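You operate a simulated robot arm through the tools that you are given. There is no shell and no other tool.

Carry out the task below with a simulated robot arm. There is one attempt and no reset: what you move stays moved.

TASK
Put things in order on the top of the low stand. At the end: the beige grease brush from the top of the low stand stands where the oil flask stood; the silver bush from the top of the low stand stands on top of the silver stub flange; the oil flask from the top of the low stand stands where the black job card stood; the black job card stands where the silver bush stood; whatever was shut is shut again. Leave all else as you found it, and nothing knocked over.

Only the result counts: the job must be done as asked and must still hold three seconds after the hand-in. Knocking over, shifting, dropping, spilling or breaking anything else fails it.

THE ROBOT
A 7-joint arm with a two-finger parallel gripper, fixed in place. Base frame: the origin is at the foot of the arm, x ahead of it, y to its left, z up; the work surface is at about z = 450. Lengths are in mm, angles in degrees, forces in N, time in s.
With the tool pointing down near the work surface it reaches from about 100 to 580 mm from the base axis. Its first joint turns from -66.0 to 66.0 degrees. Payload 1.57 kg.
The tool frame sits at the grasp point between the pads (the TCP): z along the fingers, y along the line on which they close. The tips reach 30 mm beyond it. The gripper opens to 80 mm. The fingers are 17 mm wide and 12 mm thick; the gripper's body (40 by 82 mm) begins 80 mm behind the TCP.
Orientation is told as [roll, pitch, yaw] about the base's x, y, z axes, in that order, counted from this pose: with the fingers straight down and closing along the base's y, the tool's x points along the base's -x, its y along +y and its z along -z.

THE INTERFACE
- The arm moves only by the tool send_rows. Its argument "series" is a list of rows, each a list of 3 entries, a list of its own where there are three numbers: the shift along the tool's x, y, z in mm, then the turn, a rotation vector about the tool's x, y, z in degrees, then the closure, from 0 (fully open) to 1 (shut). In form: [[[tx, ty, tz], [wx, wy, wz], gripper], ...]. A call has 1 to 20 rows; each row is the pose to reach, as a shift and turn from the pose commanded when the call began, along the tool's axes at that moment. Each row takes 0.2 s and may step no farther than 50 mm and 8.6 degrees from the row before; otherwise, or with a gripper value out of range, the whole call is refused. A pose out of reach is approached as far as the arm can. The call stops where the force on the tool passes 40 N (or 10 N more than at its start, if that is more) or the arm is blocked; 0.2 s more then pass. Each finger travels about 72 mm/s and halts on what it meets, pressing with about 21 N; the grip force reading is that of the motor and also rises with nothing between the fingers. The clock runs only during rows and for 0.2 s after the last one: add rows that repeat a pose to give the fingers time. It gives the time, the measured TCP pose, the force on the tool (base axes), the opening and the grip force at its end, in the units of the frame above (readings bear some noise), with the torque about the TCP (base axes, N m) and any sound that the robot's microphone picked up.
- Cameras (640 x 400 px; columns grow to the right, rows downward): "scene" is fixed at [46.3, 435.5, 1401.3]; the picture's right is [-0.83, -0.55, 0.00], its down [-0.42, 0.64, -0.65] and it looks along [0.36, -0.54, -0.76] (base axes); focal length 366 px, centre (320, 200). "wrist" rides on the gripper at [72, -7, -122] in the tool frame; the picture's right is [0.09, 1.00, 0.00], its down [-0.84, 0.08, -0.54] and it looks along [-0.54, 0.05, 0.84] (tool axes); focal length 238 px, centre (320, 200). There is no depth. A picture from a camera that has moved, and an enlarged one, comes with that camera's place and axes in the base frame and with its lens.
- camera(camera): a new picture of that camera. No time passes.
- zoom(camera, box): a new picture of the part [left, top, right, bottom] of that camera's present view, enlarged. No time passes.
- hand_in(): hands the job in; it is judged then, once.

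Nothing tells you positions but the pictures and the camera data. Unless the task says otherwise, let go and move clear before handing in.

The tools are called by a JSON object that holds its "op" and its "data". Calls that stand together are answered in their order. send_rows: Moves the arm, as the interface text tells. Its arguments: {"type":"object","properties":{"series":{"type":"array","items":{"type":"array"}}},"required":["series"]} The other tools are called the same way: camera (camera) takes a picture; zoom (camera, box) takes an enlarged picture of a part of a camera's view; hand_in () hands the job in.

At the start:

```text
t: 0.0
tcp_pos: [371.9, -303.4, 716.4]
tcp_rot: [0.1, 0.1, 0.0]
wrist_force: [-0.3, -0.6, -0.2]
moment: [0.01, 0.02, 0.01]
opening: 80.0
finger_force: 0.2
```

scene: 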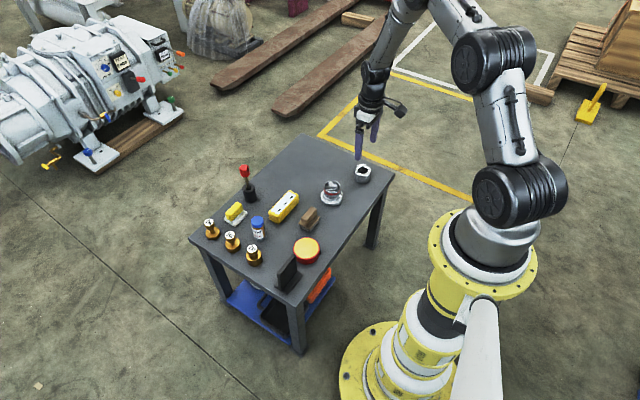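
wrist: 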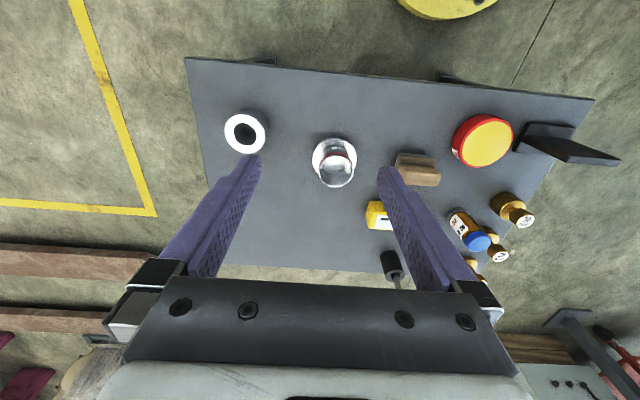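

I see a low dark table with several small objects on it, and the arm hovering over its right end. First I'll look closer to identify each object.

{"op": "zoom", "data": {"camera": "scene", "box": [190, 130, 400, 262]}}

{"op": "zoom", "data": {"camera": "scene", "box": [190, 180, 350, 280]}}

{"op": "zoom", "data": {"camera": "scene", "box": [230, 220, 390, 360]}}

{"op": "zoom", "data": {"camera": "wrist", "box": [180, 60, 400, 200]}}

{"op": "zoom", "data": {"camera": "wrist", "box": [340, 80, 640, 290]}}

```text
3.03 times, centred on (295, 196) of scene
camera zoom: at [46.3, 435.5, 1401.3], right [-0.83, -0.55, 0.0], down [-0.42, 0.64, -0.65], along [0.36, -0.54, -0.76], focal length 1110 px, centre (396, 212)
```

zoom: 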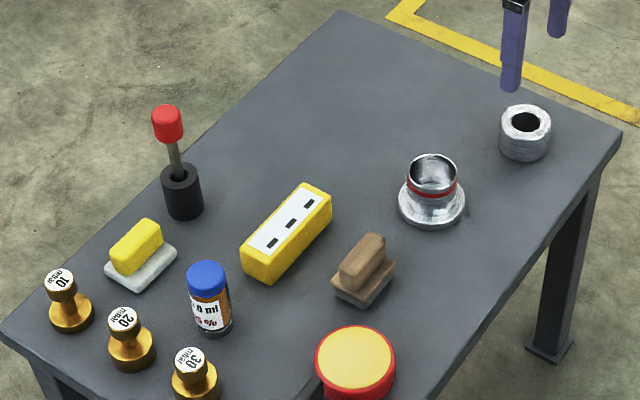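

```text
4.00 times, centred on (270, 230) of scene
camera zoom: at [46.3, 435.5, 1401.3], right [-0.83, -0.55, 0.0], down [-0.42, 0.64, -0.65], along [0.36, -0.54, -0.76], focal length 1466 px, centre (520, 80)
```

zoom: 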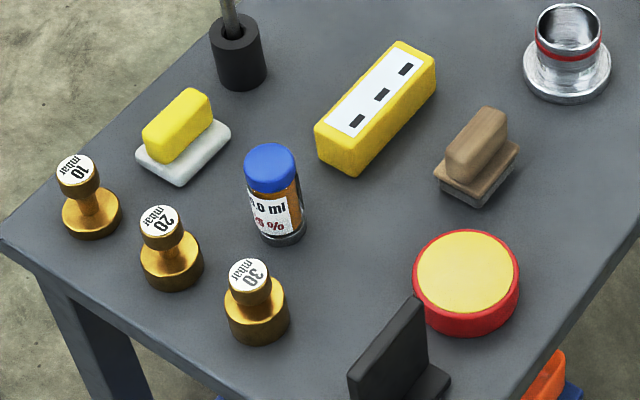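

```text
2.86 times, centred on (310, 290) of scene
camera zoom: at [46.3, 435.5, 1401.3], right [-0.83, -0.55, 0.0], down [-0.42, 0.64, -0.65], along [0.36, -0.54, -0.76], focal length 1047 px, centre (349, -57)
```

zoom: 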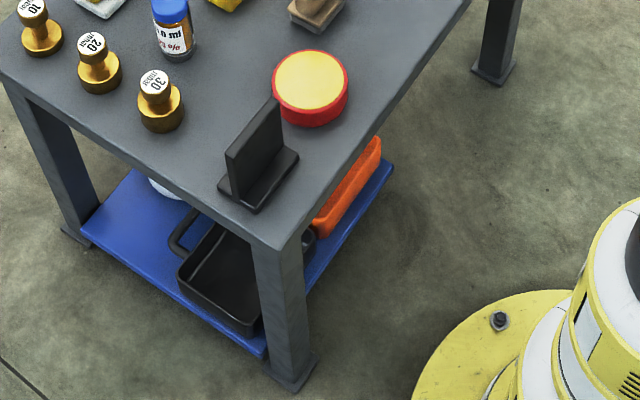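

```text
2.86 times, centred on (290, 130) of wrist
camera zoom: at [299.0, -309.5, 838.7], right [-0.09, 1.0, 0.0], down [0.84, 0.08, 0.54], along [0.54, 0.05, -0.84], focal length 681 px, centre (406, 400)
```

zoom: 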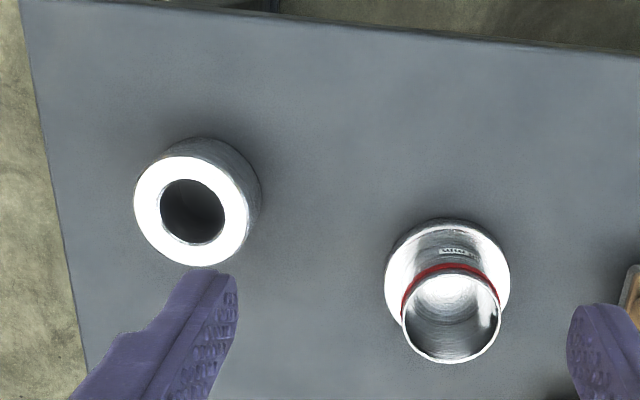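

```text
1.90 times, centred on (490, 185) of wrist
camera zoom: at [299.0, -309.5, 838.7], right [-0.09, 1.0, 0.0], down [0.84, 0.08, 0.54], along [0.54, 0.05, -0.84], focal length 454 px, centre (-4, 229)
```

zoom: 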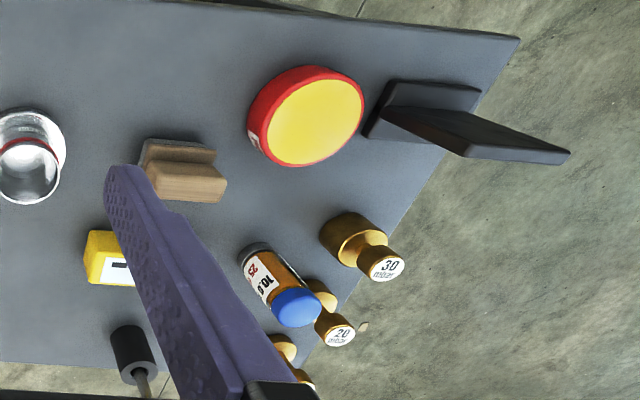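

The objects I can identify are:
- the silver bush, a ring at roughly (425,-414)
- the stub flange at about (465,-270)
- the beige/brown brush at about (475,-140)
- the oil flask with the blue cap at about (570,-9)
- the black L-shaped job card at about (400,67)

I'll move over the bush first and refine its position with the wrist camera.

{"op": "send_rows", "data": {"series": [[[-7, -23, 29], [0, 0, 0], 0], [[-14, -46, 58], [0, 0, 0], 0], [[-21, -69, 87], [0, 0, 0], 0], [[-28, -92, 116], [0, 0, 0], 0], [[-28, -92, 116], [0, 0, 0], 0]]}}

{"op": "camera", "data": {"camera": "wrist"}}

{"op": "camera", "data": {"camera": "scene"}}

```text
t: 1.2
tcp_pos: [399.0, -394.3, 599.2]
tcp_rot: [0.0, 0.0, 0.0]
wrist_force: [0.7, 0.8, -0.4]
moment: [-0.01, 0.0, -0.01]
opening: 79.8
finger_force: 0.1
```

```text
taken
camera wrist: at [325.7, -400.7, 722.1], right [-0.09, 1.0, 0.0], down [0.84, 0.08, 0.54], along [0.54, 0.05, -0.84], focal length 238 px, centre (320, 200)
```

wrist: 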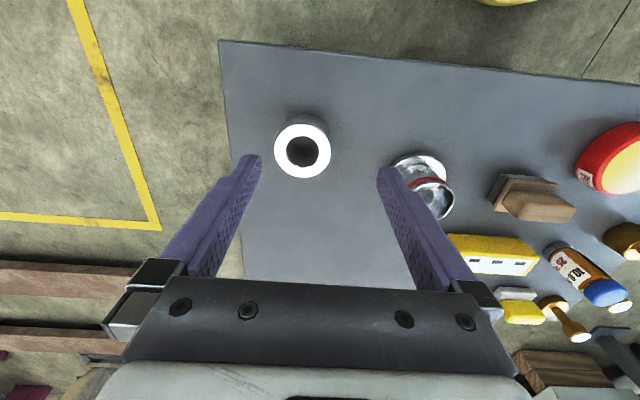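

```text
taken
```

scene: 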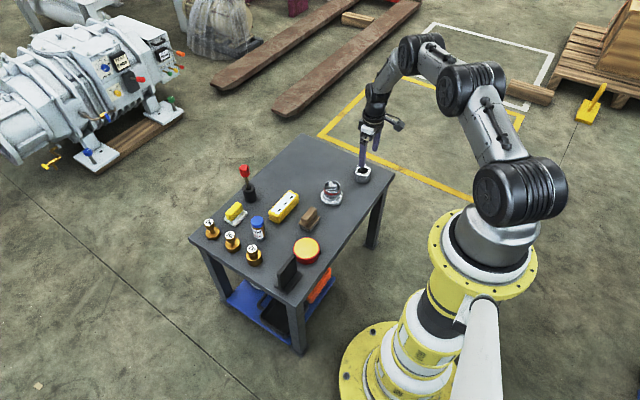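

The bush now sits between and just ahead of the fingers in the wrist view. I'll zoom in for exact measurements.

{"op": "zoom", "data": {"camera": "wrist", "box": [230, 90, 390, 190]}}

{"op": "zoom", "data": {"camera": "wrist", "box": [370, 120, 530, 220]}}

{"op": "zoom", "data": {"camera": "scene", "box": [310, 130, 410, 220]}}

```text
4.00 times, centred on (310, 140) of wrist
camera zoom: at [325.7, -400.7, 722.1], right [-0.09, 1.0, 0.0], down [0.84, 0.08, 0.54], along [0.54, 0.05, -0.84], focal length 953 px, centre (360, 440)
```

zoom: 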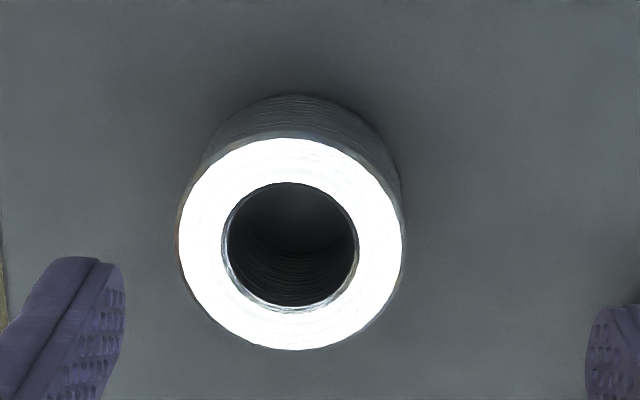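

```text
4.00 times, centred on (450, 170) of wrist
camera zoom: at [325.7, -400.7, 722.1], right [-0.09, 1.0, 0.0], down [0.84, 0.08, 0.54], along [0.54, 0.05, -0.84], focal length 953 px, centre (-200, 320)
```

zoom: 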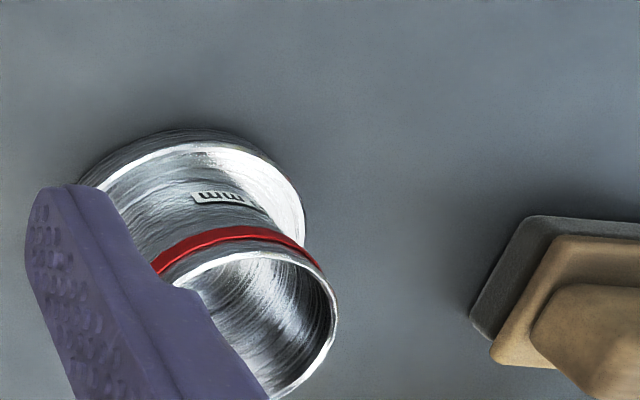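

```text
4.44 times, centred on (360, 175) of scene
camera zoom: at [46.3, 435.4, 1401.3], right [-0.83, -0.55, 0.0], down [-0.42, 0.64, -0.65], along [0.36, -0.54, -0.76], focal length 1629 px, centre (142, 311)
```

zoom: 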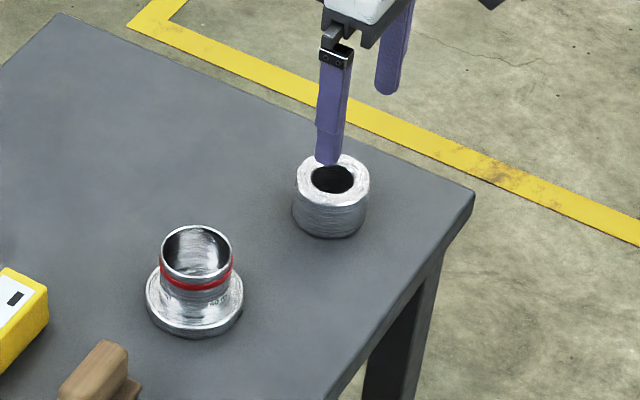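

The bush centre works out to about (417,-411), with its top near z≈487 and a diameter of about 59 mm. I'll move directly above it and lower partway, then check the alignment again.

{"op": "send_rows", "data": {"series": [[[-9, -8, 15], [0, 0, 0], 0], [[-18, -16, 30], [0, 0, 0], 0], [[-18, -16, 50], [0, 0, 0], 0], [[-18, -16, 50], [0, 0, 0], 0]]}}

{"op": "camera", "data": {"camera": "wrist"}}

{"op": "zoom", "data": {"camera": "wrist", "box": [230, 100, 410, 220]}}

```text
t: 2.2
tcp_pos: [418.9, -410.9, 550.5]
tcp_rot: [-0.1, 0.0, -0.1]
wrist_force: [0.0, -0.4, 0.3]
moment: [0.01, -0.01, -0.01]
opening: 79.8
finger_force: 0.1
```

```text
taken
camera wrist: at [345.7, -416.9, 673.2], right [-0.09, 1.0, 0.0], down [0.84, 0.08, 0.54], along [0.54, 0.05, -0.84], focal length 238 px, centre (320, 200)
```

wrist: 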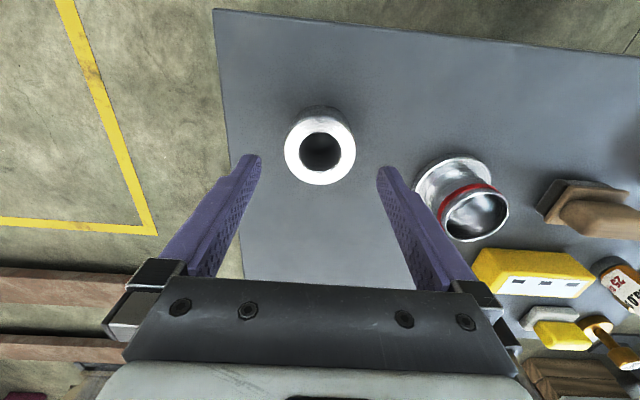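

```text
3.33 times, centred on (320, 160) of wrist
camera zoom: at [345.7, -416.9, 673.2], right [-0.09, 1.0, 0.0], down [0.84, 0.08, 0.54], along [0.54, 0.05, -0.84], focal length 794 px, centre (320, 333)
```

zoom: 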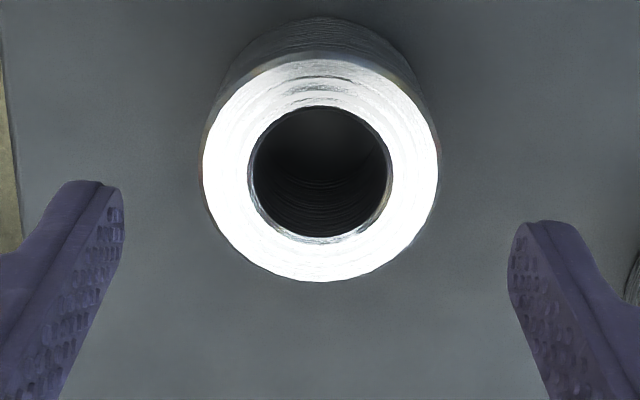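

The bush is centred between the fingers. I'll lower around it now, watching reach and force.

{"op": "send_rows", "data": {"series": [[[1, 0, 20], [0, 0, 0], 0], [[1, 0, 40], [0, 0, 0], 0], [[1, 0, 55], [0, 0, 0], 0], [[1, 0, 63], [0, 0, 0], 0], [[1, 0, 63], [0, 0, 0], 0]]}}

{"op": "camera", "data": {"camera": "wrist"}}

{"op": "zoom", "data": {"camera": "scene", "box": [310, 130, 410, 220]}}

```text
t: 3.4
tcp_pos: [417.6, -408.5, 486.6]
tcp_rot: [-0.1, -0.1, 0.0]
wrist_force: [-0.9, 0.6, 0.3]
moment: [0.01, -0.02, 0.02]
opening: 79.8
finger_force: 0.1
```

```text
taken
camera wrist: at [344.1, -416.0, 609.6], right [-0.09, 1.0, 0.0], down [0.84, 0.08, 0.54], along [0.54, 0.05, -0.84], focal length 238 px, centre (320, 200)
```

wrist: 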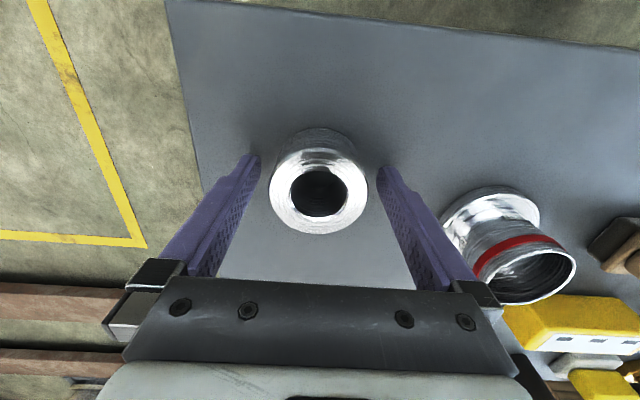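

```text
4.44 times, centred on (360, 175) of scene
camera zoom: at [46.3, 435.5, 1401.3], right [-0.83, -0.55, 0.0], down [-0.42, 0.64, -0.65], along [0.36, -0.54, -0.76], focal length 1629 px, centre (142, 311)
```

zoom: 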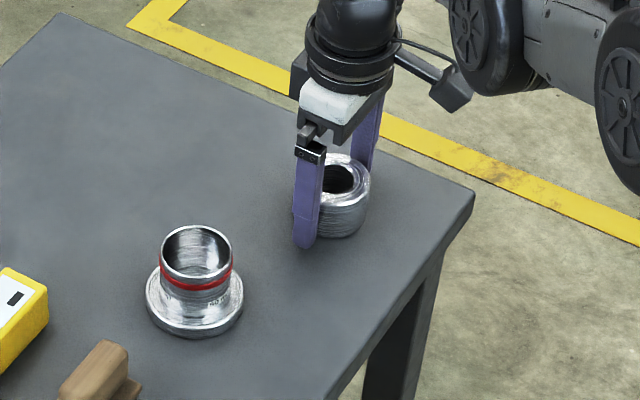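

I'm at grasp height with no contact. A quick zoom to record the exact offset, then I'll close.

{"op": "zoom", "data": {"camera": "wrist", "box": [240, 110, 400, 250]}}

{"op": "send_rows", "data": {"series": [[[0, 0, 0], [0, 0, 0], 0.3], [[0, 0, 0], [0, 0, 0], 0.5], [[0, 0, 0], [0, 0, 0], 0.5], [[0, 0, 0], [0, 0, 0], 0.5]]}}

{"op": "zoom", "data": {"camera": "wrist", "box": [240, 110, 400, 250]}}

```text
2.86 times, centred on (320, 180) of wrist
camera zoom: at [344.1, -416.0, 609.6], right [-0.09, 1.0, 0.0], down [0.84, 0.08, 0.54], along [0.54, 0.05, -0.84], focal length 681 px, centre (320, 257)
```

zoom: 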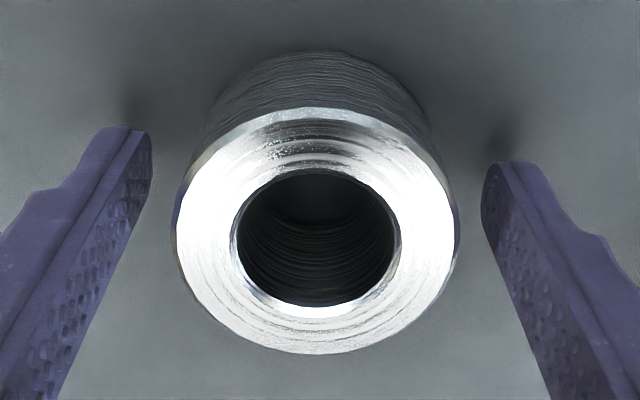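

```text
t: 4.4
tcp_pos: [417.9, -409.9, 487.2]
tcp_rot: [0.0, 0.0, 0.0]
wrist_force: [-1.0, -0.9, -0.4]
moment: [0.0, -0.05, 0.01]
opening: 59.5
finger_force: 21.1
```

```text
2.86 times, centred on (320, 180) of wrist
camera zoom: at [344.2, -416.1, 609.7], right [-0.09, 1.0, 0.0], down [0.84, 0.08, 0.54], along [0.54, 0.05, -0.84], focal length 681 px, centre (320, 257)
```

zoom: 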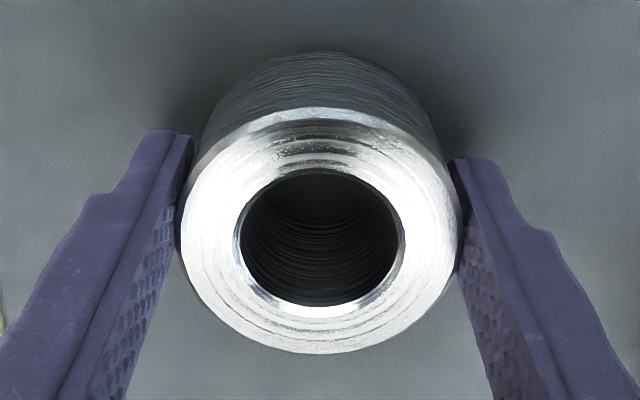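

I have the bush gripped at 59.5 mm, with TCP ≈ (417.7,-410). I'll lift it straight up and move to a spot where I can see the flange clear of the bush and fingers.

{"op": "send_rows", "data": {"series": [[[0, 0, -15], [0, 0, 0], 0.5], [[0, 0, -40], [0, 0, 0], 0.5], [[0, 0, -80], [0, 0, 0], 0.5], [[0, 0, -120], [0, 0, 0], 0.5], [[0, 25, -150], [0, 0, 0], 0.5], [[-20, 60, -150], [0, 0, 0], 0.5], [[-20, 60, -150], [0, 0, 0], 0.5]]}}

{"op": "camera", "data": {"camera": "wrist"}}

{"op": "camera", "data": {"camera": "scene"}}

```text
t: 6.0
tcp_pos: [436.0, -348.8, 636.6]
tcp_rot: [0.1, 0.0, 0.0]
wrist_force: [0.1, 0.4, 0.0]
moment: [0.0, 0.03, -0.02]
opening: 39.9
finger_force: 0.1
```

```text
taken
camera wrist: at [363.5, -354.7, 759.4], right [-0.09, 1.0, 0.0], down [0.84, 0.08, 0.54], along [0.54, 0.05, -0.84], focal length 238 px, centre (320, 200)
```

wrist: 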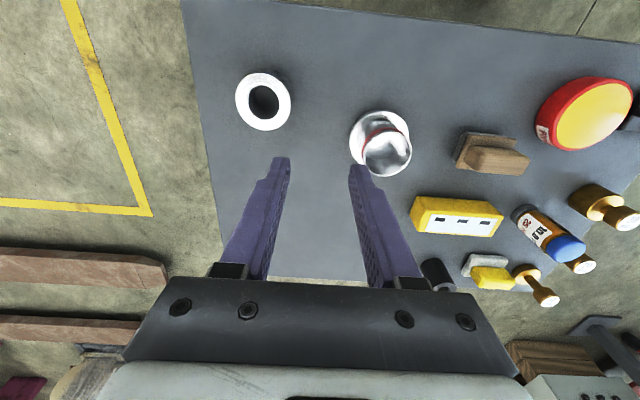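

```text
taken
```

scene: 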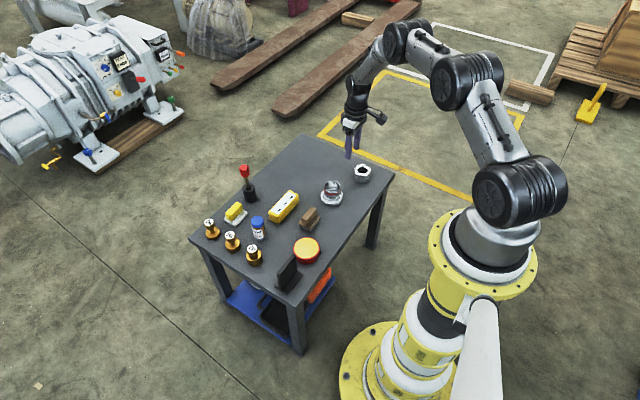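

The fingers closed to 39.9 mm, so the bush slipped out of the grip while lifting. It's still standing on the table. I'll check where it is now.

{"op": "zoom", "data": {"camera": "wrist", "box": [200, 50, 440, 200]}}

{"op": "zoom", "data": {"camera": "scene", "box": [310, 130, 410, 220]}}

```text
2.67 times, centred on (320, 125) of wrist
camera zoom: at [363.5, -354.7, 759.4], right [-0.09, 1.0, 0.0], down [0.84, 0.08, 0.54], along [0.54, 0.05, -0.84], focal length 636 px, centre (320, 400)
```

zoom: 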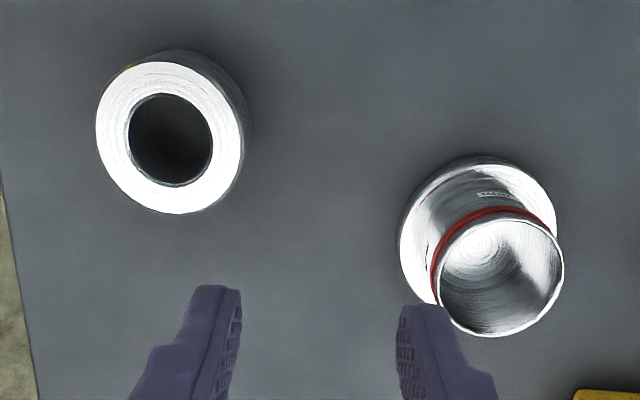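

```text
4.44 times, centred on (360, 175) of scene
camera zoom: at [46.3, 435.5, 1401.3], right [-0.83, -0.55, 0.0], down [-0.42, 0.64, -0.65], along [0.36, -0.54, -0.76], focal length 1629 px, centre (142, 311)
```

zoom: 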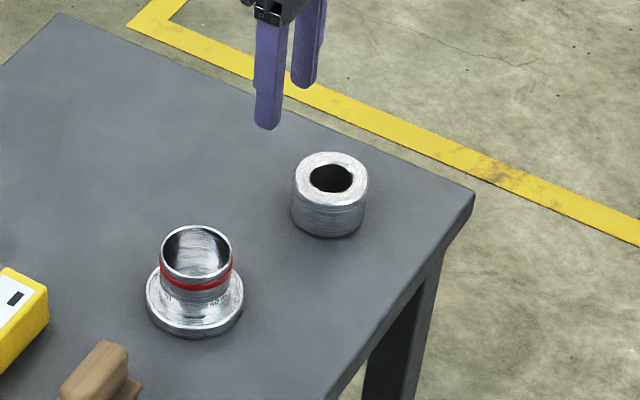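

The bush is still upright at about (418,-410.5), essentially where it was, so the grip simply slid off. I'll go back, grip lower with full closure, and lift very slowly while watching the force.

{"op": "send_rows", "data": {"series": [[[10, -30, 0], [0, 0, 0], 0], [[20, -60, 0], [0, 0, 0], 0], [[20, -60, 0], [0, 0, 0], 0], [[20, -60, 0], [0, 0, 0], 0], [[20, -60, 45], [0, 0, 0], 0], [[20, -60, 85], [0, 0, 0], 0], [[20, -60, 120], [0, 0, 0], 0], [[20, -60, 140], [0, 0, 0], 0], [[20, -60, 154], [0, 0, 0], 0], [[20, -60, 154], [0, 0, 0], 0]]}}

{"op": "zoom", "data": {"camera": "wrist", "box": [240, 110, 400, 250]}}

```text
t: 8.2
tcp_pos: [417.0, -410.9, 484.2]
tcp_rot: [0.0, 0.1, 0.0]
wrist_force: [-0.7, 0.2, 0.6]
moment: [0.01, 0.03, 0.01]
opening: 80.1
finger_force: 0.0
```

```text
2.86 times, centred on (320, 180) of wrist
camera zoom: at [342.3, -416.6, 606.4], right [-0.09, 1.0, 0.0], down [0.84, 0.08, 0.54], along [0.54, 0.05, -0.84], focal length 681 px, centre (320, 257)
```

zoom: 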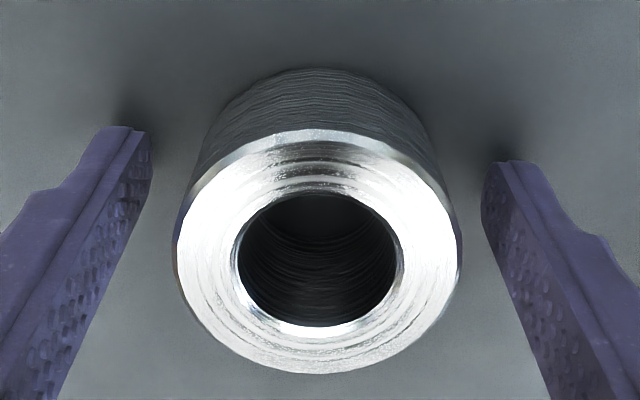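

I'm in position at TCP z≈484. I'll nudge 2 mm forward, close fully, and lift only a few millimetres slowly to test the hold.

{"op": "send_rows", "data": {"series": [[[-1, 0, 0], [0, 0, 0], 0.1], [[-2, 0, 0], [0, 0, 0], 0.3], [[-2, 0, 0], [0, 0, 0], 1], [[-2, 0, 0], [0, 0, 0], 1], [[-2, 0, 0], [0, 0, 0], 1], [[-2, 0, 0], [0, 0, 0], 1]]}}

{"op": "send_rows", "data": {"series": [[[0, 0, -0.5], [0, 0, 0], 1], [[0, 0, -1], [0, 0, 0], 1], [[0, 0, -2], [0, 0, 0], 1], [[0, 0, -3], [0, 0, 0], 1], [[0, 0, -4], [0, 0, 0], 1], [[0, 0, -5], [0, 0, 0], 1]]}}

{"op": "zoom", "data": {"camera": "wrist", "box": [240, 110, 400, 250]}}

{"op": "zoom", "data": {"camera": "scene", "box": [330, 140, 390, 190]}}

```text
t: 9.6
tcp_pos: [415.8, -410.1, 483.5]
tcp_rot: [0.0, 0.0, -0.1]
wrist_force: [-0.7, -1.1, 0.2]
moment: [0.09, -0.01, -0.04]
opening: 59.5
finger_force: 21.2
```

```text
t: 11.0
tcp_pos: [417.6, -410.3, 488.7]
tcp_rot: [-0.1, 0.1, 0.0]
wrist_force: [0.4, 0.2, -4.4]
moment: [-0.04, 0.04, -0.01]
opening: 59.4
finger_force: 21.0
```

```text
2.86 times, centred on (320, 180) of wrist
camera zoom: at [345.3, -417.1, 610.8], right [-0.09, 1.0, 0.0], down [0.84, 0.08, 0.54], along [0.54, 0.05, -0.84], focal length 681 px, centre (320, 257)
```

zoom: 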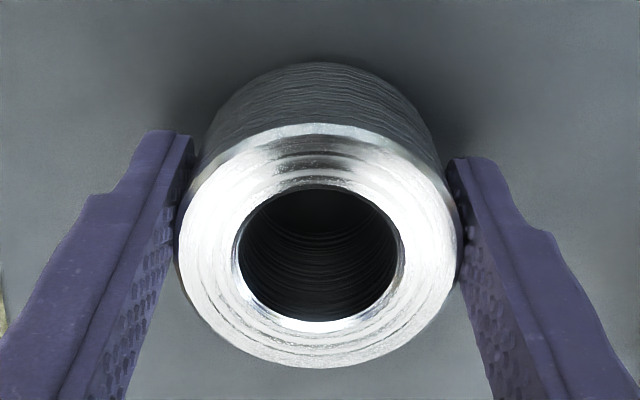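

```text
8.00 times, centred on (360, 165) of scene
camera zoom: at [46.3, 435.4, 1401.3], right [-0.83, -0.55, 0.0], down [-0.42, 0.64, -0.65], along [0.36, -0.54, -0.76], focal length 2932 px, centre (0, 480)
```

zoom: 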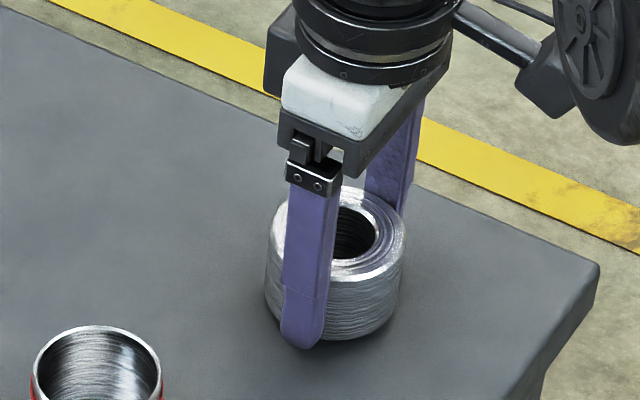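

The wrist force now shows about −4.4 N, so the bush's weight is on the gripper. I'll keep lifting gently and check that it stays.

{"op": "send_rows", "data": {"series": [[[0, 0, -1], [0, 0, 0], 1], [[0, 0, -2], [0, 0, 0], 1], [[0, 0, -4], [0, 0, 0], 1], [[0, 0, -6], [0, 0, 0], 1], [[0, 0, -8], [0, 0, 0], 1], [[0, 0, -10], [0, 0, 0], 1], [[0, 0, -12], [0, 0, 0], 1], [[0, 0, -14], [0, 0, 0], 1], [[0, 0, -15], [0, 0, 0], 1]]}}

{"op": "zoom", "data": {"camera": "wrist", "box": [240, 110, 400, 250]}}

{"op": "zoom", "data": {"camera": "scene", "box": [330, 140, 390, 190]}}

```text
t: 13.0
tcp_pos: [419.9, -410.7, 503.2]
tcp_rot: [0.0, -0.1, 0.0]
wrist_force: [-0.3, -0.8, -4.6]
moment: [0.01, 0.02, 0.01]
opening: 59.3
finger_force: 20.9
```

```text
2.86 times, centred on (320, 180) of wrist
camera zoom: at [346.2, -417.6, 625.5], right [-0.09, 1.0, 0.0], down [0.84, 0.08, 0.54], along [0.54, 0.05, -0.84], focal length 681 px, centre (320, 257)
```

zoom: 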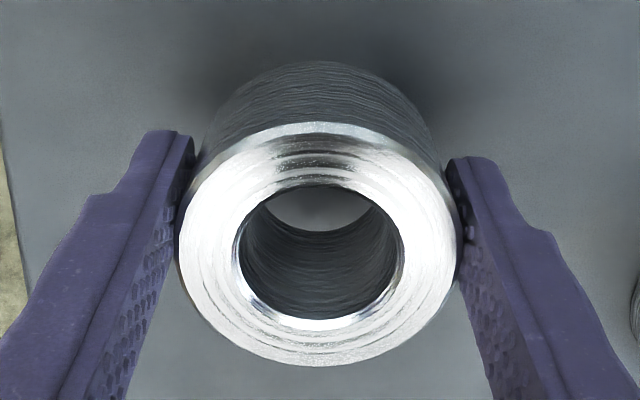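

```text
8.00 times, centred on (360, 165) of scene
camera zoom: at [46.3, 435.4, 1401.3], right [-0.83, -0.55, 0.0], down [-0.42, 0.64, -0.65], along [0.36, -0.54, -0.76], focal length 2932 px, centre (0, 480)
```

zoom: 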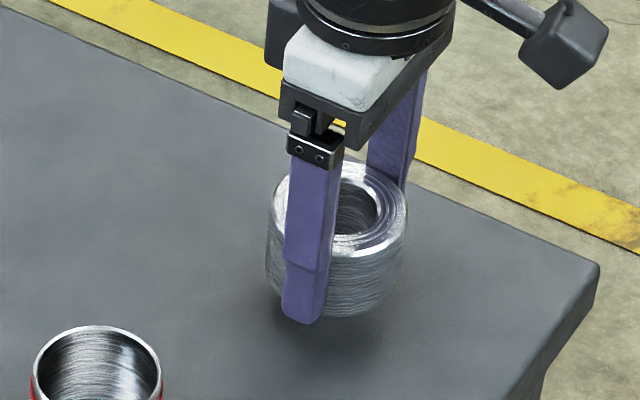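

The bush is held firmly with no slipping, so the earlier loss came from lifting too fast. I'll keep every move slow while carrying it, raising it above the flange top next.

{"op": "send_rows", "data": {"series": [[[0, 0, -1], [0, 0, 0], 1], [[0, 0, -3], [0, 0, 0], 1], [[0, 0, -6], [0, 0, 0], 1], [[0, 0, -10], [0, 0, 0], 1], [[0, 0, -15], [0, 0, 0], 1], [[0, 0, -20], [0, 0, 0], 1], [[0, 0, -25], [0, 0, 0], 1], [[0, 0, -30], [0, 0, 0], 1], [[0, 0, -35], [0, 0, 0], 1], [[0, 0, -40], [0, 0, 0], 1], [[0, 0, -45], [0, 0, 0], 1], [[0, 0, -50], [0, 0, 0], 1], [[0, 0, -55], [0, 0, 0], 1], [[0, 0, -60], [0, 0, 0], 1], [[0, 0, -64], [0, 0, 0], 1], [[0, 0, -67], [0, 0, 0], 1], [[0, 0, -68], [0, 0, 0], 1]]}}

{"op": "send_rows", "data": {"series": [[[0, 1, 0], [0, 0, 0], 1], [[-1, 3, 0], [0, 0, 0], 1], [[-2, 7, 0], [0, 0, 0], 1], [[-3, 12, 0], [0, 0, 0], 1], [[-4.5, 17, 0], [0, 0, 0], 1], [[-6, 22, 0], [0, 0, 0], 1], [[-7.5, 27, 0], [0, 0, 0], 1], [[-9, 32, 0], [0, 0, 0], 1], [[-10.5, 37, 0], [0, 0, 0], 1], [[-12, 42, 0], [0, 0, 0], 1], [[-13.5, 47, 0], [0, 0, 0], 1], [[-15, 52, 0], [0, 0, 0], 1], [[-16.5, 57, 0], [0, 0, 0], 1], [[-18, 62, 0], [0, 0, 0], 1], [[-19.5, 67, 0], [0, 0, 0], 1], [[-21, 71, 0], [0, 0, 0], 1], [[-22, 74, 0], [0, 0, 0], 1], [[-22.5, 75, 0], [0, 0, 0], 1]]}}

{"op": "camera", "data": {"camera": "wrist"}}

{"op": "camera", "data": {"camera": "scene"}}

```text
t: 16.6
tcp_pos: [418.1, -411.1, 571.4]
tcp_rot: [0.0, 0.1, 0.0]
wrist_force: [-0.6, 0.5, -5.2]
moment: [0.0, 0.07, 0.0]
opening: 53.7
finger_force: 21.1
```

```text
t: 20.4
tcp_pos: [442.6, -334.6, 570.9]
tcp_rot: [0.0, 0.0, 0.1]
wrist_force: [0.6, 0.7, -4.9]
moment: [0.01, 0.06, -0.02]
opening: 53.5
finger_force: 20.6
```

```text
taken
camera wrist: at [369.0, -341.9, 693.9], right [-0.09, 1.0, 0.0], down [0.84, 0.08, 0.54], along [0.54, 0.05, -0.84], focal length 238 px, centre (320, 200)
```

wrist: 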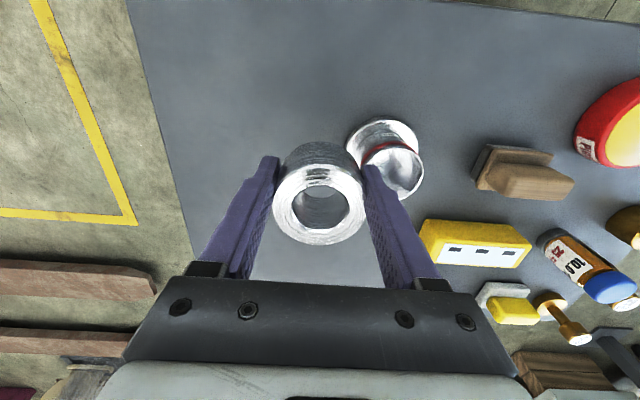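

```text
taken
```

scene: 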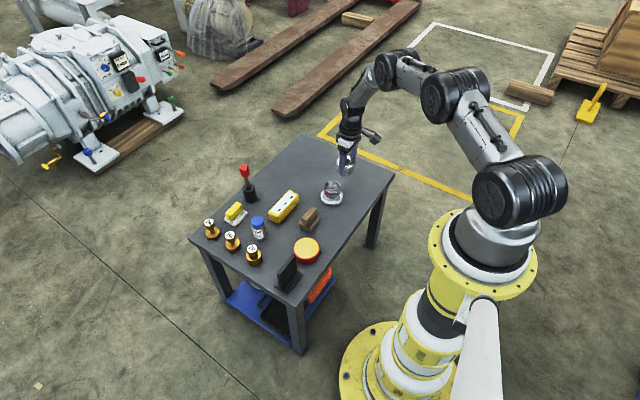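

The opening dropped to 53.5 mm, so the bush has crept inside the grip. I'll inspect it closely before going further.

{"op": "zoom", "data": {"camera": "wrist", "box": [240, 110, 440, 250]}}

{"op": "zoom", "data": {"camera": "scene", "box": [310, 120, 390, 220]}}

```text
2.86 times, centred on (340, 180) of wrist
camera zoom: at [369.0, -341.9, 693.9], right [-0.09, 1.0, 0.0], down [0.84, 0.08, 0.54], along [0.54, 0.05, -0.84], focal length 681 px, centre (263, 257)
```

zoom: 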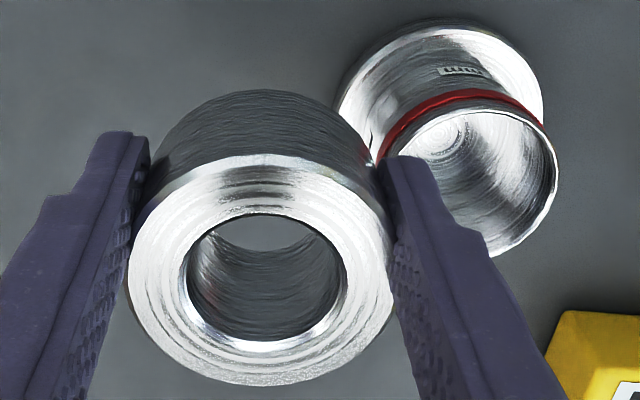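

```text
4.00 times, centred on (350, 170) of scene
camera zoom: at [46.3, 435.4, 1401.3], right [-0.83, -0.55, 0.0], down [-0.42, 0.64, -0.65], along [0.36, -0.54, -0.76], focal length 1466 px, centre (200, 320)
```

zoom: 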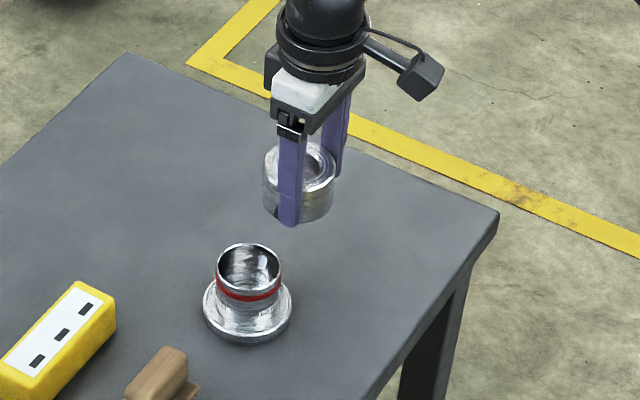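

The bush has shifted about 11–13 mm outward (+x) in the grip, but it looks level. I'll hold still for a second to see if it is still creeping.

{"op": "send_rows", "data": {"series": [[[0, 0, 0], [0, 0, 0], 1], [[0, 0, 0], [0, 0, 0], 1], [[0, 0, 0], [0, 0, 0], 1], [[0, 0, 0], [0, 0, 0], 1], [[0, 0, 0], [0, 0, 0], 1]]}}

{"op": "zoom", "data": {"camera": "wrist", "box": [240, 110, 440, 250]}}

{"op": "zoom", "data": {"camera": "scene", "box": [320, 130, 370, 180]}}

```text
t: 21.6
tcp_pos: [441.9, -336.0, 571.0]
tcp_rot: [0.0, 0.1, 0.0]
wrist_force: [0.1, -0.4, -4.3]
moment: [0.02, 0.04, 0.0]
opening: 53.6
finger_force: 20.7
```

```text
2.86 times, centred on (340, 180) of wrist
camera zoom: at [369.0, -342.1, 693.9], right [-0.09, 1.0, 0.0], down [0.84, 0.08, 0.54], along [0.54, 0.05, -0.84], focal length 681 px, centre (263, 257)
```

zoom: 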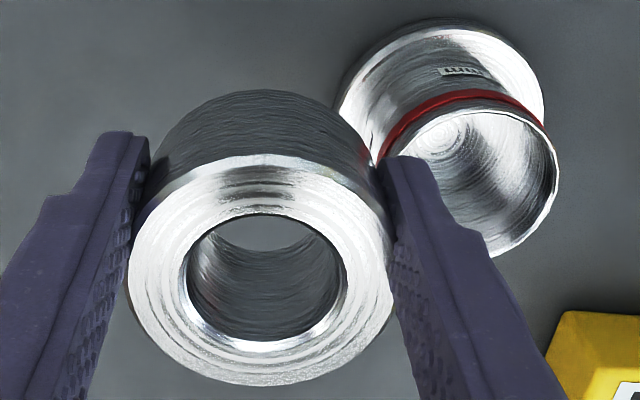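

```text
8.00 times, centred on (345, 155) of scene
camera zoom: at [46.3, 435.4, 1401.3], right [-0.83, -0.55, 0.0], down [-0.42, 0.64, -0.65], along [0.36, -0.54, -0.76], focal length 2932 px, centre (120, 560)
```

zoom: 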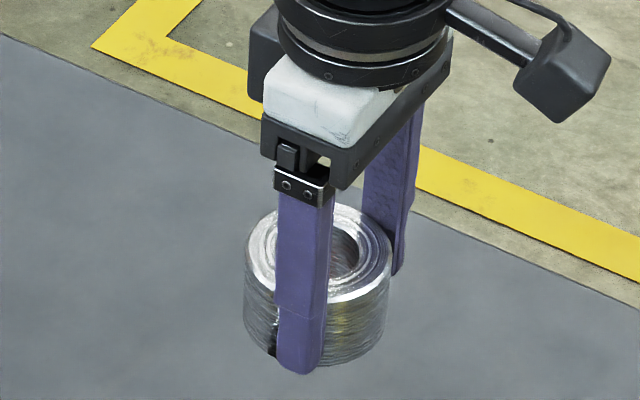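

It's stable: no creep after a second, and the bush is level. The flange centre is about (456,-270), so I'll carry the bush slowly sideways toward it.

{"op": "send_rows", "data": {"series": [[[0, 0.5, 0], [0, 0, 0], 1], [[0, 1.5, 0], [0, 0, 0], 1], [[0, 3, 0], [0, 0, 0], 1], [[0, 5, 0], [0, 0, 0], 1], [[0, 8, 0], [0, 0, 0], 1], [[0, 11, 0], [0, 0, 0], 1], [[0, 14, 0], [0, 0, 0], 1], [[0, 17, 0], [0, 0, 0], 1], [[0, 20, 0], [0, 0, 0], 1], [[0, 23, 0], [0, 0, 0], 1], [[0, 26, 0], [0, 0, 0], 1], [[0, 29, 0], [0, 0, 0], 1], [[0, 32, 0], [0, 0, 0], 1], [[0, 35, 0], [0, 0, 0], 1], [[0, 38, 0], [0, 0, 0], 1], [[0, 41, 0], [0, 0, 0], 1], [[0, 44, 0], [0, 0, 0], 1], [[0, 47, 0], [0, 0, 0], 1], [[0, 49, 0], [0, 0, 0], 1], [[0, 50, 0], [0, 0, 0], 1]]}}

{"op": "send_rows", "data": {"series": [[[0, 0.5, 0], [0, 0, 0], 1], [[0, 2, 0], [0, 0, 0], 1], [[-0.5, 5, 0], [0, 0, 0], 1], [[-1, 8, 0], [0, 0, 0], 1], [[-1, 11, 0], [0, 0, 0], 1], [[-1, 13.5, 0], [0, 0, 0], 1], [[-1, 15, 0], [0, 0, 0], 1], [[-1, 15.5, 0], [0, 0, 0], 1]]}}

{"op": "camera", "data": {"camera": "wrist"}}

{"op": "zoom", "data": {"camera": "wrist", "box": [230, 90, 410, 250]}}

{"op": "zoom", "data": {"camera": "scene", "box": [300, 140, 370, 220]}}

```text
t: 25.8
tcp_pos: [443.5, -285.5, 570.0]
tcp_rot: [0.0, 0.0, 0.0]
wrist_force: [1.0, -0.3, -4.2]
moment: [0.0, 0.03, -0.02]
opening: 53.7
finger_force: 20.6
```

```text
t: 27.6
tcp_pos: [441.9, -270.8, 570.3]
tcp_rot: [0.0, -0.1, 0.0]
wrist_force: [0.3, -1.0, -4.8]
moment: [0.01, 0.07, -0.01]
opening: 53.6
finger_force: 20.8
```

```text
taken
camera wrist: at [369.5, -277.2, 693.0], right [-0.09, 1.0, 0.0], down [0.84, 0.08, 0.54], along [0.54, 0.05, -0.84], focal length 238 px, centre (320, 200)
```

wrist: 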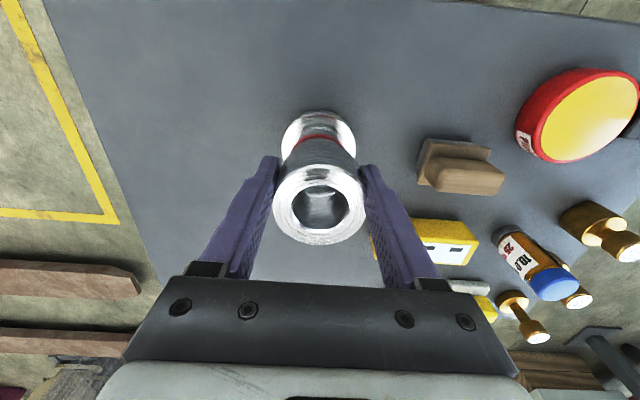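

```text
2.50 times, centred on (320, 170) of wrist
camera zoom: at [369.5, -277.2, 693.0], right [-0.09, 1.0, 0.0], down [0.84, 0.08, 0.54], along [0.54, 0.05, -0.84], focal length 596 px, centre (320, 275)
```

zoom: 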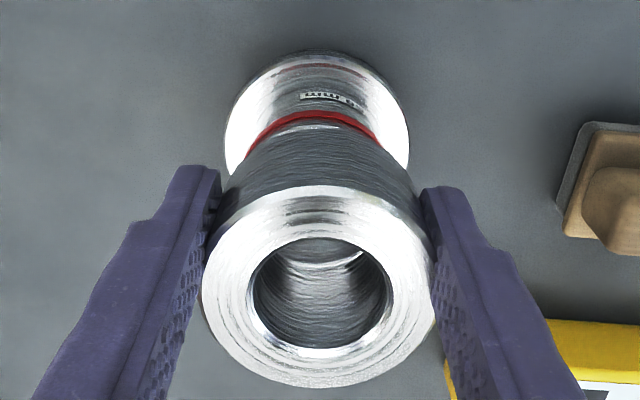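

```text
5.00 times, centred on (335, 180) of scene
camera zoom: at [46.3, 435.4, 1401.3], right [-0.83, -0.55, 0.0], down [-0.42, 0.64, -0.65], along [0.36, -0.54, -0.76], focal length 1832 px, centre (245, 300)
```

zoom: 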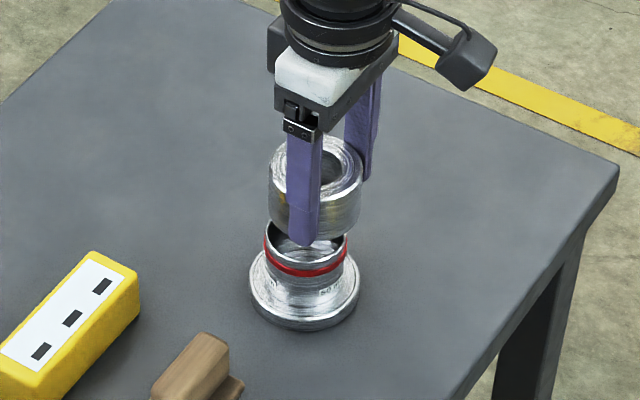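

The bush is now above the flange and aligned in y to within about half a millimetre. I'll zoom on the scene view to check the x alignment.

{"op": "zoom", "data": {"camera": "scene", "box": [312, 155, 362, 210]}}

{"op": "zoom", "data": {"camera": "wrist", "box": [270, 100, 370, 250]}}

```text
7.27 times, centred on (337, 182) of scene
camera zoom: at [46.3, 435.4, 1401.3], right [-0.83, -0.55, 0.0], down [-0.42, 0.64, -0.65], along [0.36, -0.54, -0.76], focal length 2665 px, centre (196, 327)
```

zoom: 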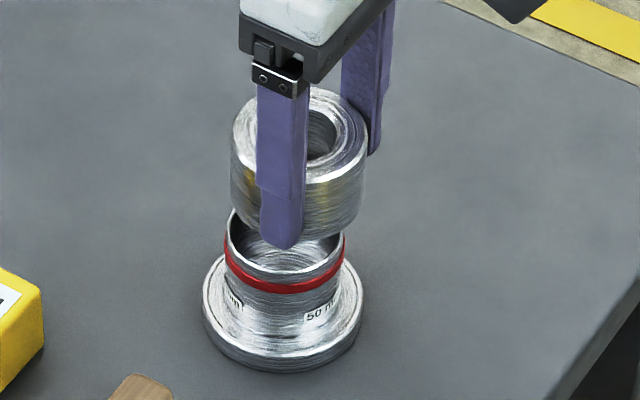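

```text
2.67 times, centred on (320, 175) of wrist
camera zoom: at [369.5, -277.2, 693.0], right [-0.09, 1.0, 0.0], down [0.84, 0.08, 0.54], along [0.54, 0.05, -0.84], focal length 636 px, centre (320, 267)
```

zoom: 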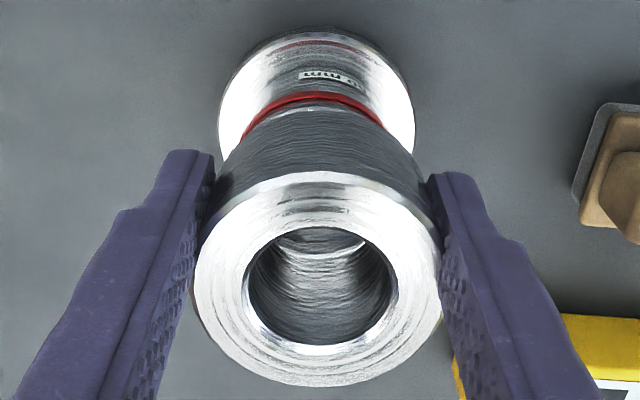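

In the scene view the bush sits about 4–5 mm toward −x of the flange axis. I'll shift it +5 mm in x and come down slowly part of the way.

{"op": "send_rows", "data": {"series": [[[-0.5, 0, 0], [0, 0, 0], 1], [[-1.5, 0, 0], [0, 0, 0], 1], [[-3, 0, 0], [0, 0, 0], 1], [[-4.5, 0, 0], [0, 0, 0], 1], [[-5.2, 0, 0.5], [0, 0, 0], 1], [[-5.2, 0, 1.5], [0, 0, 0], 1], [[-5.2, 0, 3], [0, 0, 0], 1], [[-5.2, 0, 5], [0, 0, 0], 1], [[-5.2, 0, 7], [0, 0, 0], 1], [[-5.2, 0, 9], [0, 0, 0], 1], [[-5.2, 0, 11], [0, 0, 0], 1], [[-5.2, 0, 13], [0, 0, 0], 1], [[-5.2, 0, 15], [0, 0, 0], 1], [[-5.2, 0, 16.5], [0, 0, 0], 1], [[-5.2, 0, 17.5], [0, 0, 0], 1], [[-5.2, 0, 18], [0, 0, 0], 1]]}}

{"op": "zoom", "data": {"camera": "scene", "box": [312, 155, 362, 210]}}

{"op": "zoom", "data": {"camera": "wrist", "box": [270, 100, 370, 250]}}

```text
t: 31.0
tcp_pos: [448.3, -269.6, 554.0]
tcp_rot: [0.0, 0.0, 0.0]
wrist_force: [-0.6, -0.5, -5.0]
moment: [-0.01, 0.05, 0.0]
opening: 53.2
finger_force: 20.9
```

```text
7.27 times, centred on (337, 182) of scene
camera zoom: at [46.3, 435.4, 1401.3], right [-0.83, -0.55, 0.0], down [-0.42, 0.64, -0.65], along [0.36, -0.54, -0.76], focal length 2665 px, centre (196, 327)
```

zoom: 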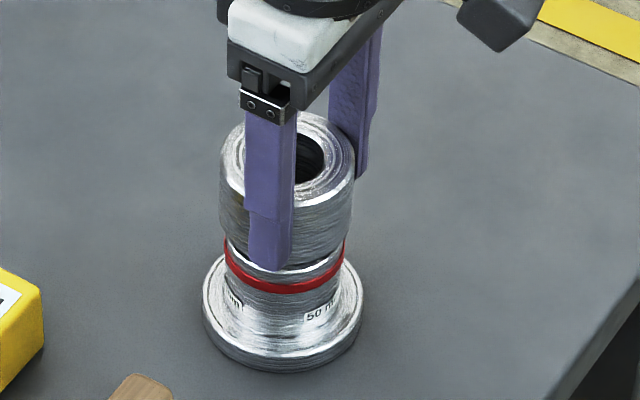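

```text
2.67 times, centred on (320, 175) of wrist
camera zoom: at [374.7, -276.8, 675.4], right [-0.09, 1.0, 0.0], down [0.84, 0.08, 0.54], along [0.54, 0.05, -0.84], focal length 636 px, centre (320, 267)
```

zoom: 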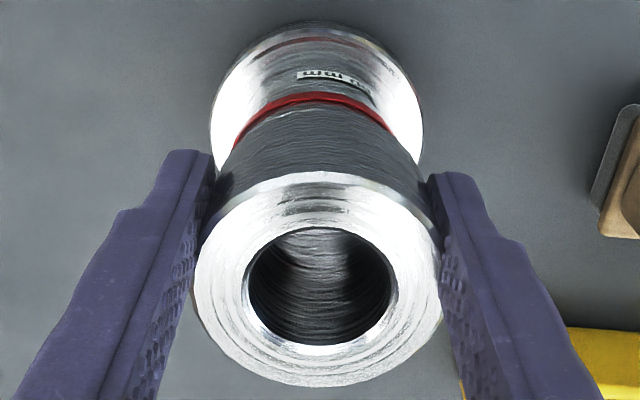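

The alignment now looks good in both views, within about 1 mm. I'll continue lowering slowly and watch for the weight to transfer.

{"op": "send_rows", "data": {"series": [[[0, 0, 0.5], [0, 0, 0], 1], [[0, 0, 1.5], [0, 0, 0], 1], [[0, 0, 3], [0, 0, 0], 1], [[0, 0, 4.5], [0, 0, 0], 1], [[0, 0, 6], [0, 0, 0], 1], [[0, 0, 7.5], [0, 0, 0], 1], [[0, 0, 8], [0, 0, 0], 1]]}}

{"op": "zoom", "data": {"camera": "scene", "box": [312, 155, 362, 210]}}

```text
t: 32.6
tcp_pos: [449.0, -271.1, 545.6]
tcp_rot: [0.0, 0.0, -0.1]
wrist_force: [0.6, 0.4, -4.8]
moment: [-0.04, 0.07, -0.02]
opening: 53.5
finger_force: 21.1
```

```text
7.27 times, centred on (337, 182) of scene
camera zoom: at [46.3, 435.4, 1401.3], right [-0.83, -0.55, 0.0], down [-0.42, 0.64, -0.65], along [0.36, -0.54, -0.76], focal length 2665 px, centre (196, 327)
```

zoom: 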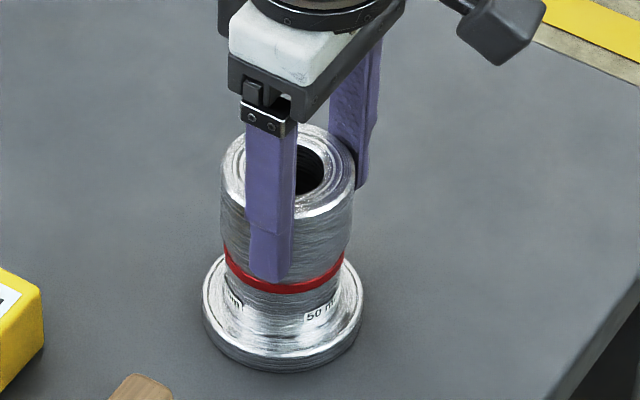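

No contact yet. I'll continue in 1 mm steps.

{"op": "send_rows", "data": {"series": [[[0, 0, 0.5], [0, 0, 0], 1], [[0, 0, 1], [0, 0, 0], 1], [[0, 0, 2], [0, 0, 0], 1], [[0, 0, 3], [0, 0, 0], 1], [[0, 0, 4], [0, 0, 0], 1]]}}

{"op": "send_rows", "data": {"series": [[[0, 0, 0.5], [0, 0, 0], 1], [[0, 0, 1], [0, 0, 0], 1], [[0, 0, 1.5], [0, 0, 0], 1], [[0, 0, 2], [0, 0, 0], 1]]}}

```text
t: 33.8
tcp_pos: [451.1, -271.7, 542.6]
tcp_rot: [-0.1, -0.2, 0.0]
wrist_force: [-3.8, 1.0, 14.0]
moment: [0.26, 0.0, 0.18]
opening: 53.3
finger_force: 21.2
```

```text
t: 34.8
tcp_pos: [447.0, -270.8, 538.8]
tcp_rot: [-0.2, 0.0, 0.1]
wrist_force: [-0.2, -1.2, 13.2]
moment: [0.14, -0.06, 0.14]
opening: 52.5
finger_force: 21.5
```

Contact is made: the force went from −4.8 to +14 N. I'll check the picture before releasing.

{"op": "zoom", "data": {"camera": "scene", "box": [312, 155, 362, 210]}}

{"op": "zoom", "data": {"camera": "wrist", "box": [270, 100, 370, 250]}}

```text
7.27 times, centred on (337, 182) of scene
camera zoom: at [46.1, 435.6, 1401.3], right [-0.83, -0.55, 0.0], down [-0.42, 0.64, -0.65], along [0.36, -0.54, -0.76], focal length 2665 px, centre (196, 327)
```

zoom: 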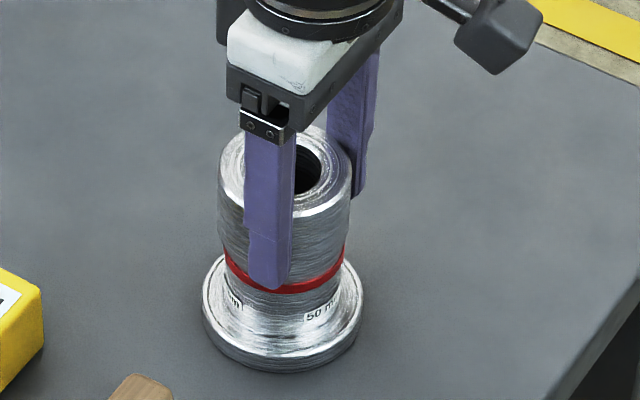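

```text
2.67 times, centred on (320, 175) of wrist
camera zoom: at [375.2, -277.4, 662.2], right [-0.09, 1.0, 0.0], down [0.84, 0.08, 0.54], along [0.54, 0.05, -0.84], focal length 636 px, centre (320, 267)
```

zoom: 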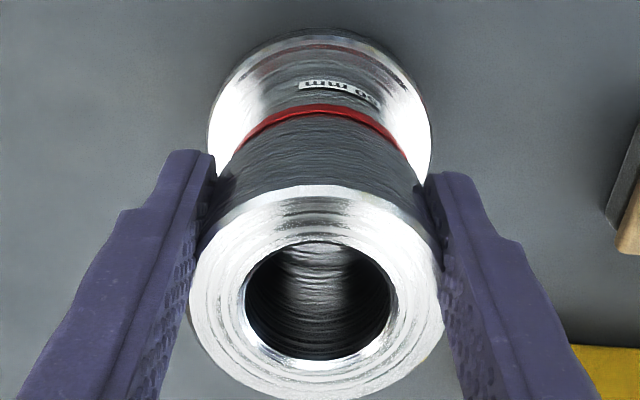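

The bush is seated on the rim and centred to within about 2 mm. I'll relieve the downward press slightly, then open slowly.

{"op": "send_rows", "data": {"series": [[[0, 0, -0.5], [0, 0, 0], 1], [[0, 0, -1], [0, 0, 0], 1], [[0, 0, -1], [0, 0, 0], 1]]}}

{"op": "zoom", "data": {"camera": "scene", "box": [312, 155, 362, 210]}}

```text
t: 35.6
tcp_pos: [447.4, -270.1, 538.8]
tcp_rot: [0.0, 0.0, -0.2]
wrist_force: [1.8, -3.2, 4.1]
moment: [-0.18, -0.26, -0.06]
opening: 52.4
finger_force: 20.8
```

```text
7.27 times, centred on (337, 182) of scene
camera zoom: at [46.2, 435.5, 1401.3], right [-0.83, -0.55, 0.0], down [-0.42, 0.64, -0.65], along [0.36, -0.54, -0.76], focal length 2665 px, centre (196, 327)
```

zoom: 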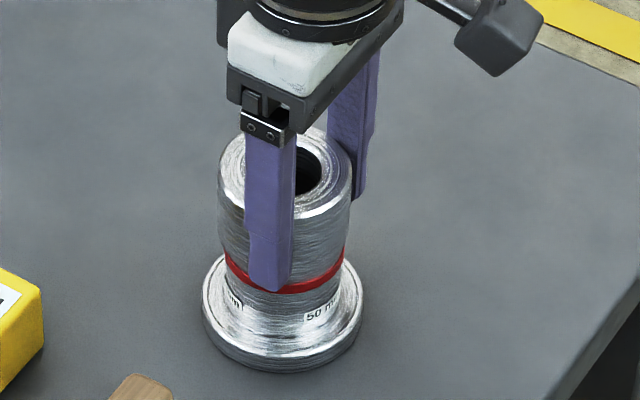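

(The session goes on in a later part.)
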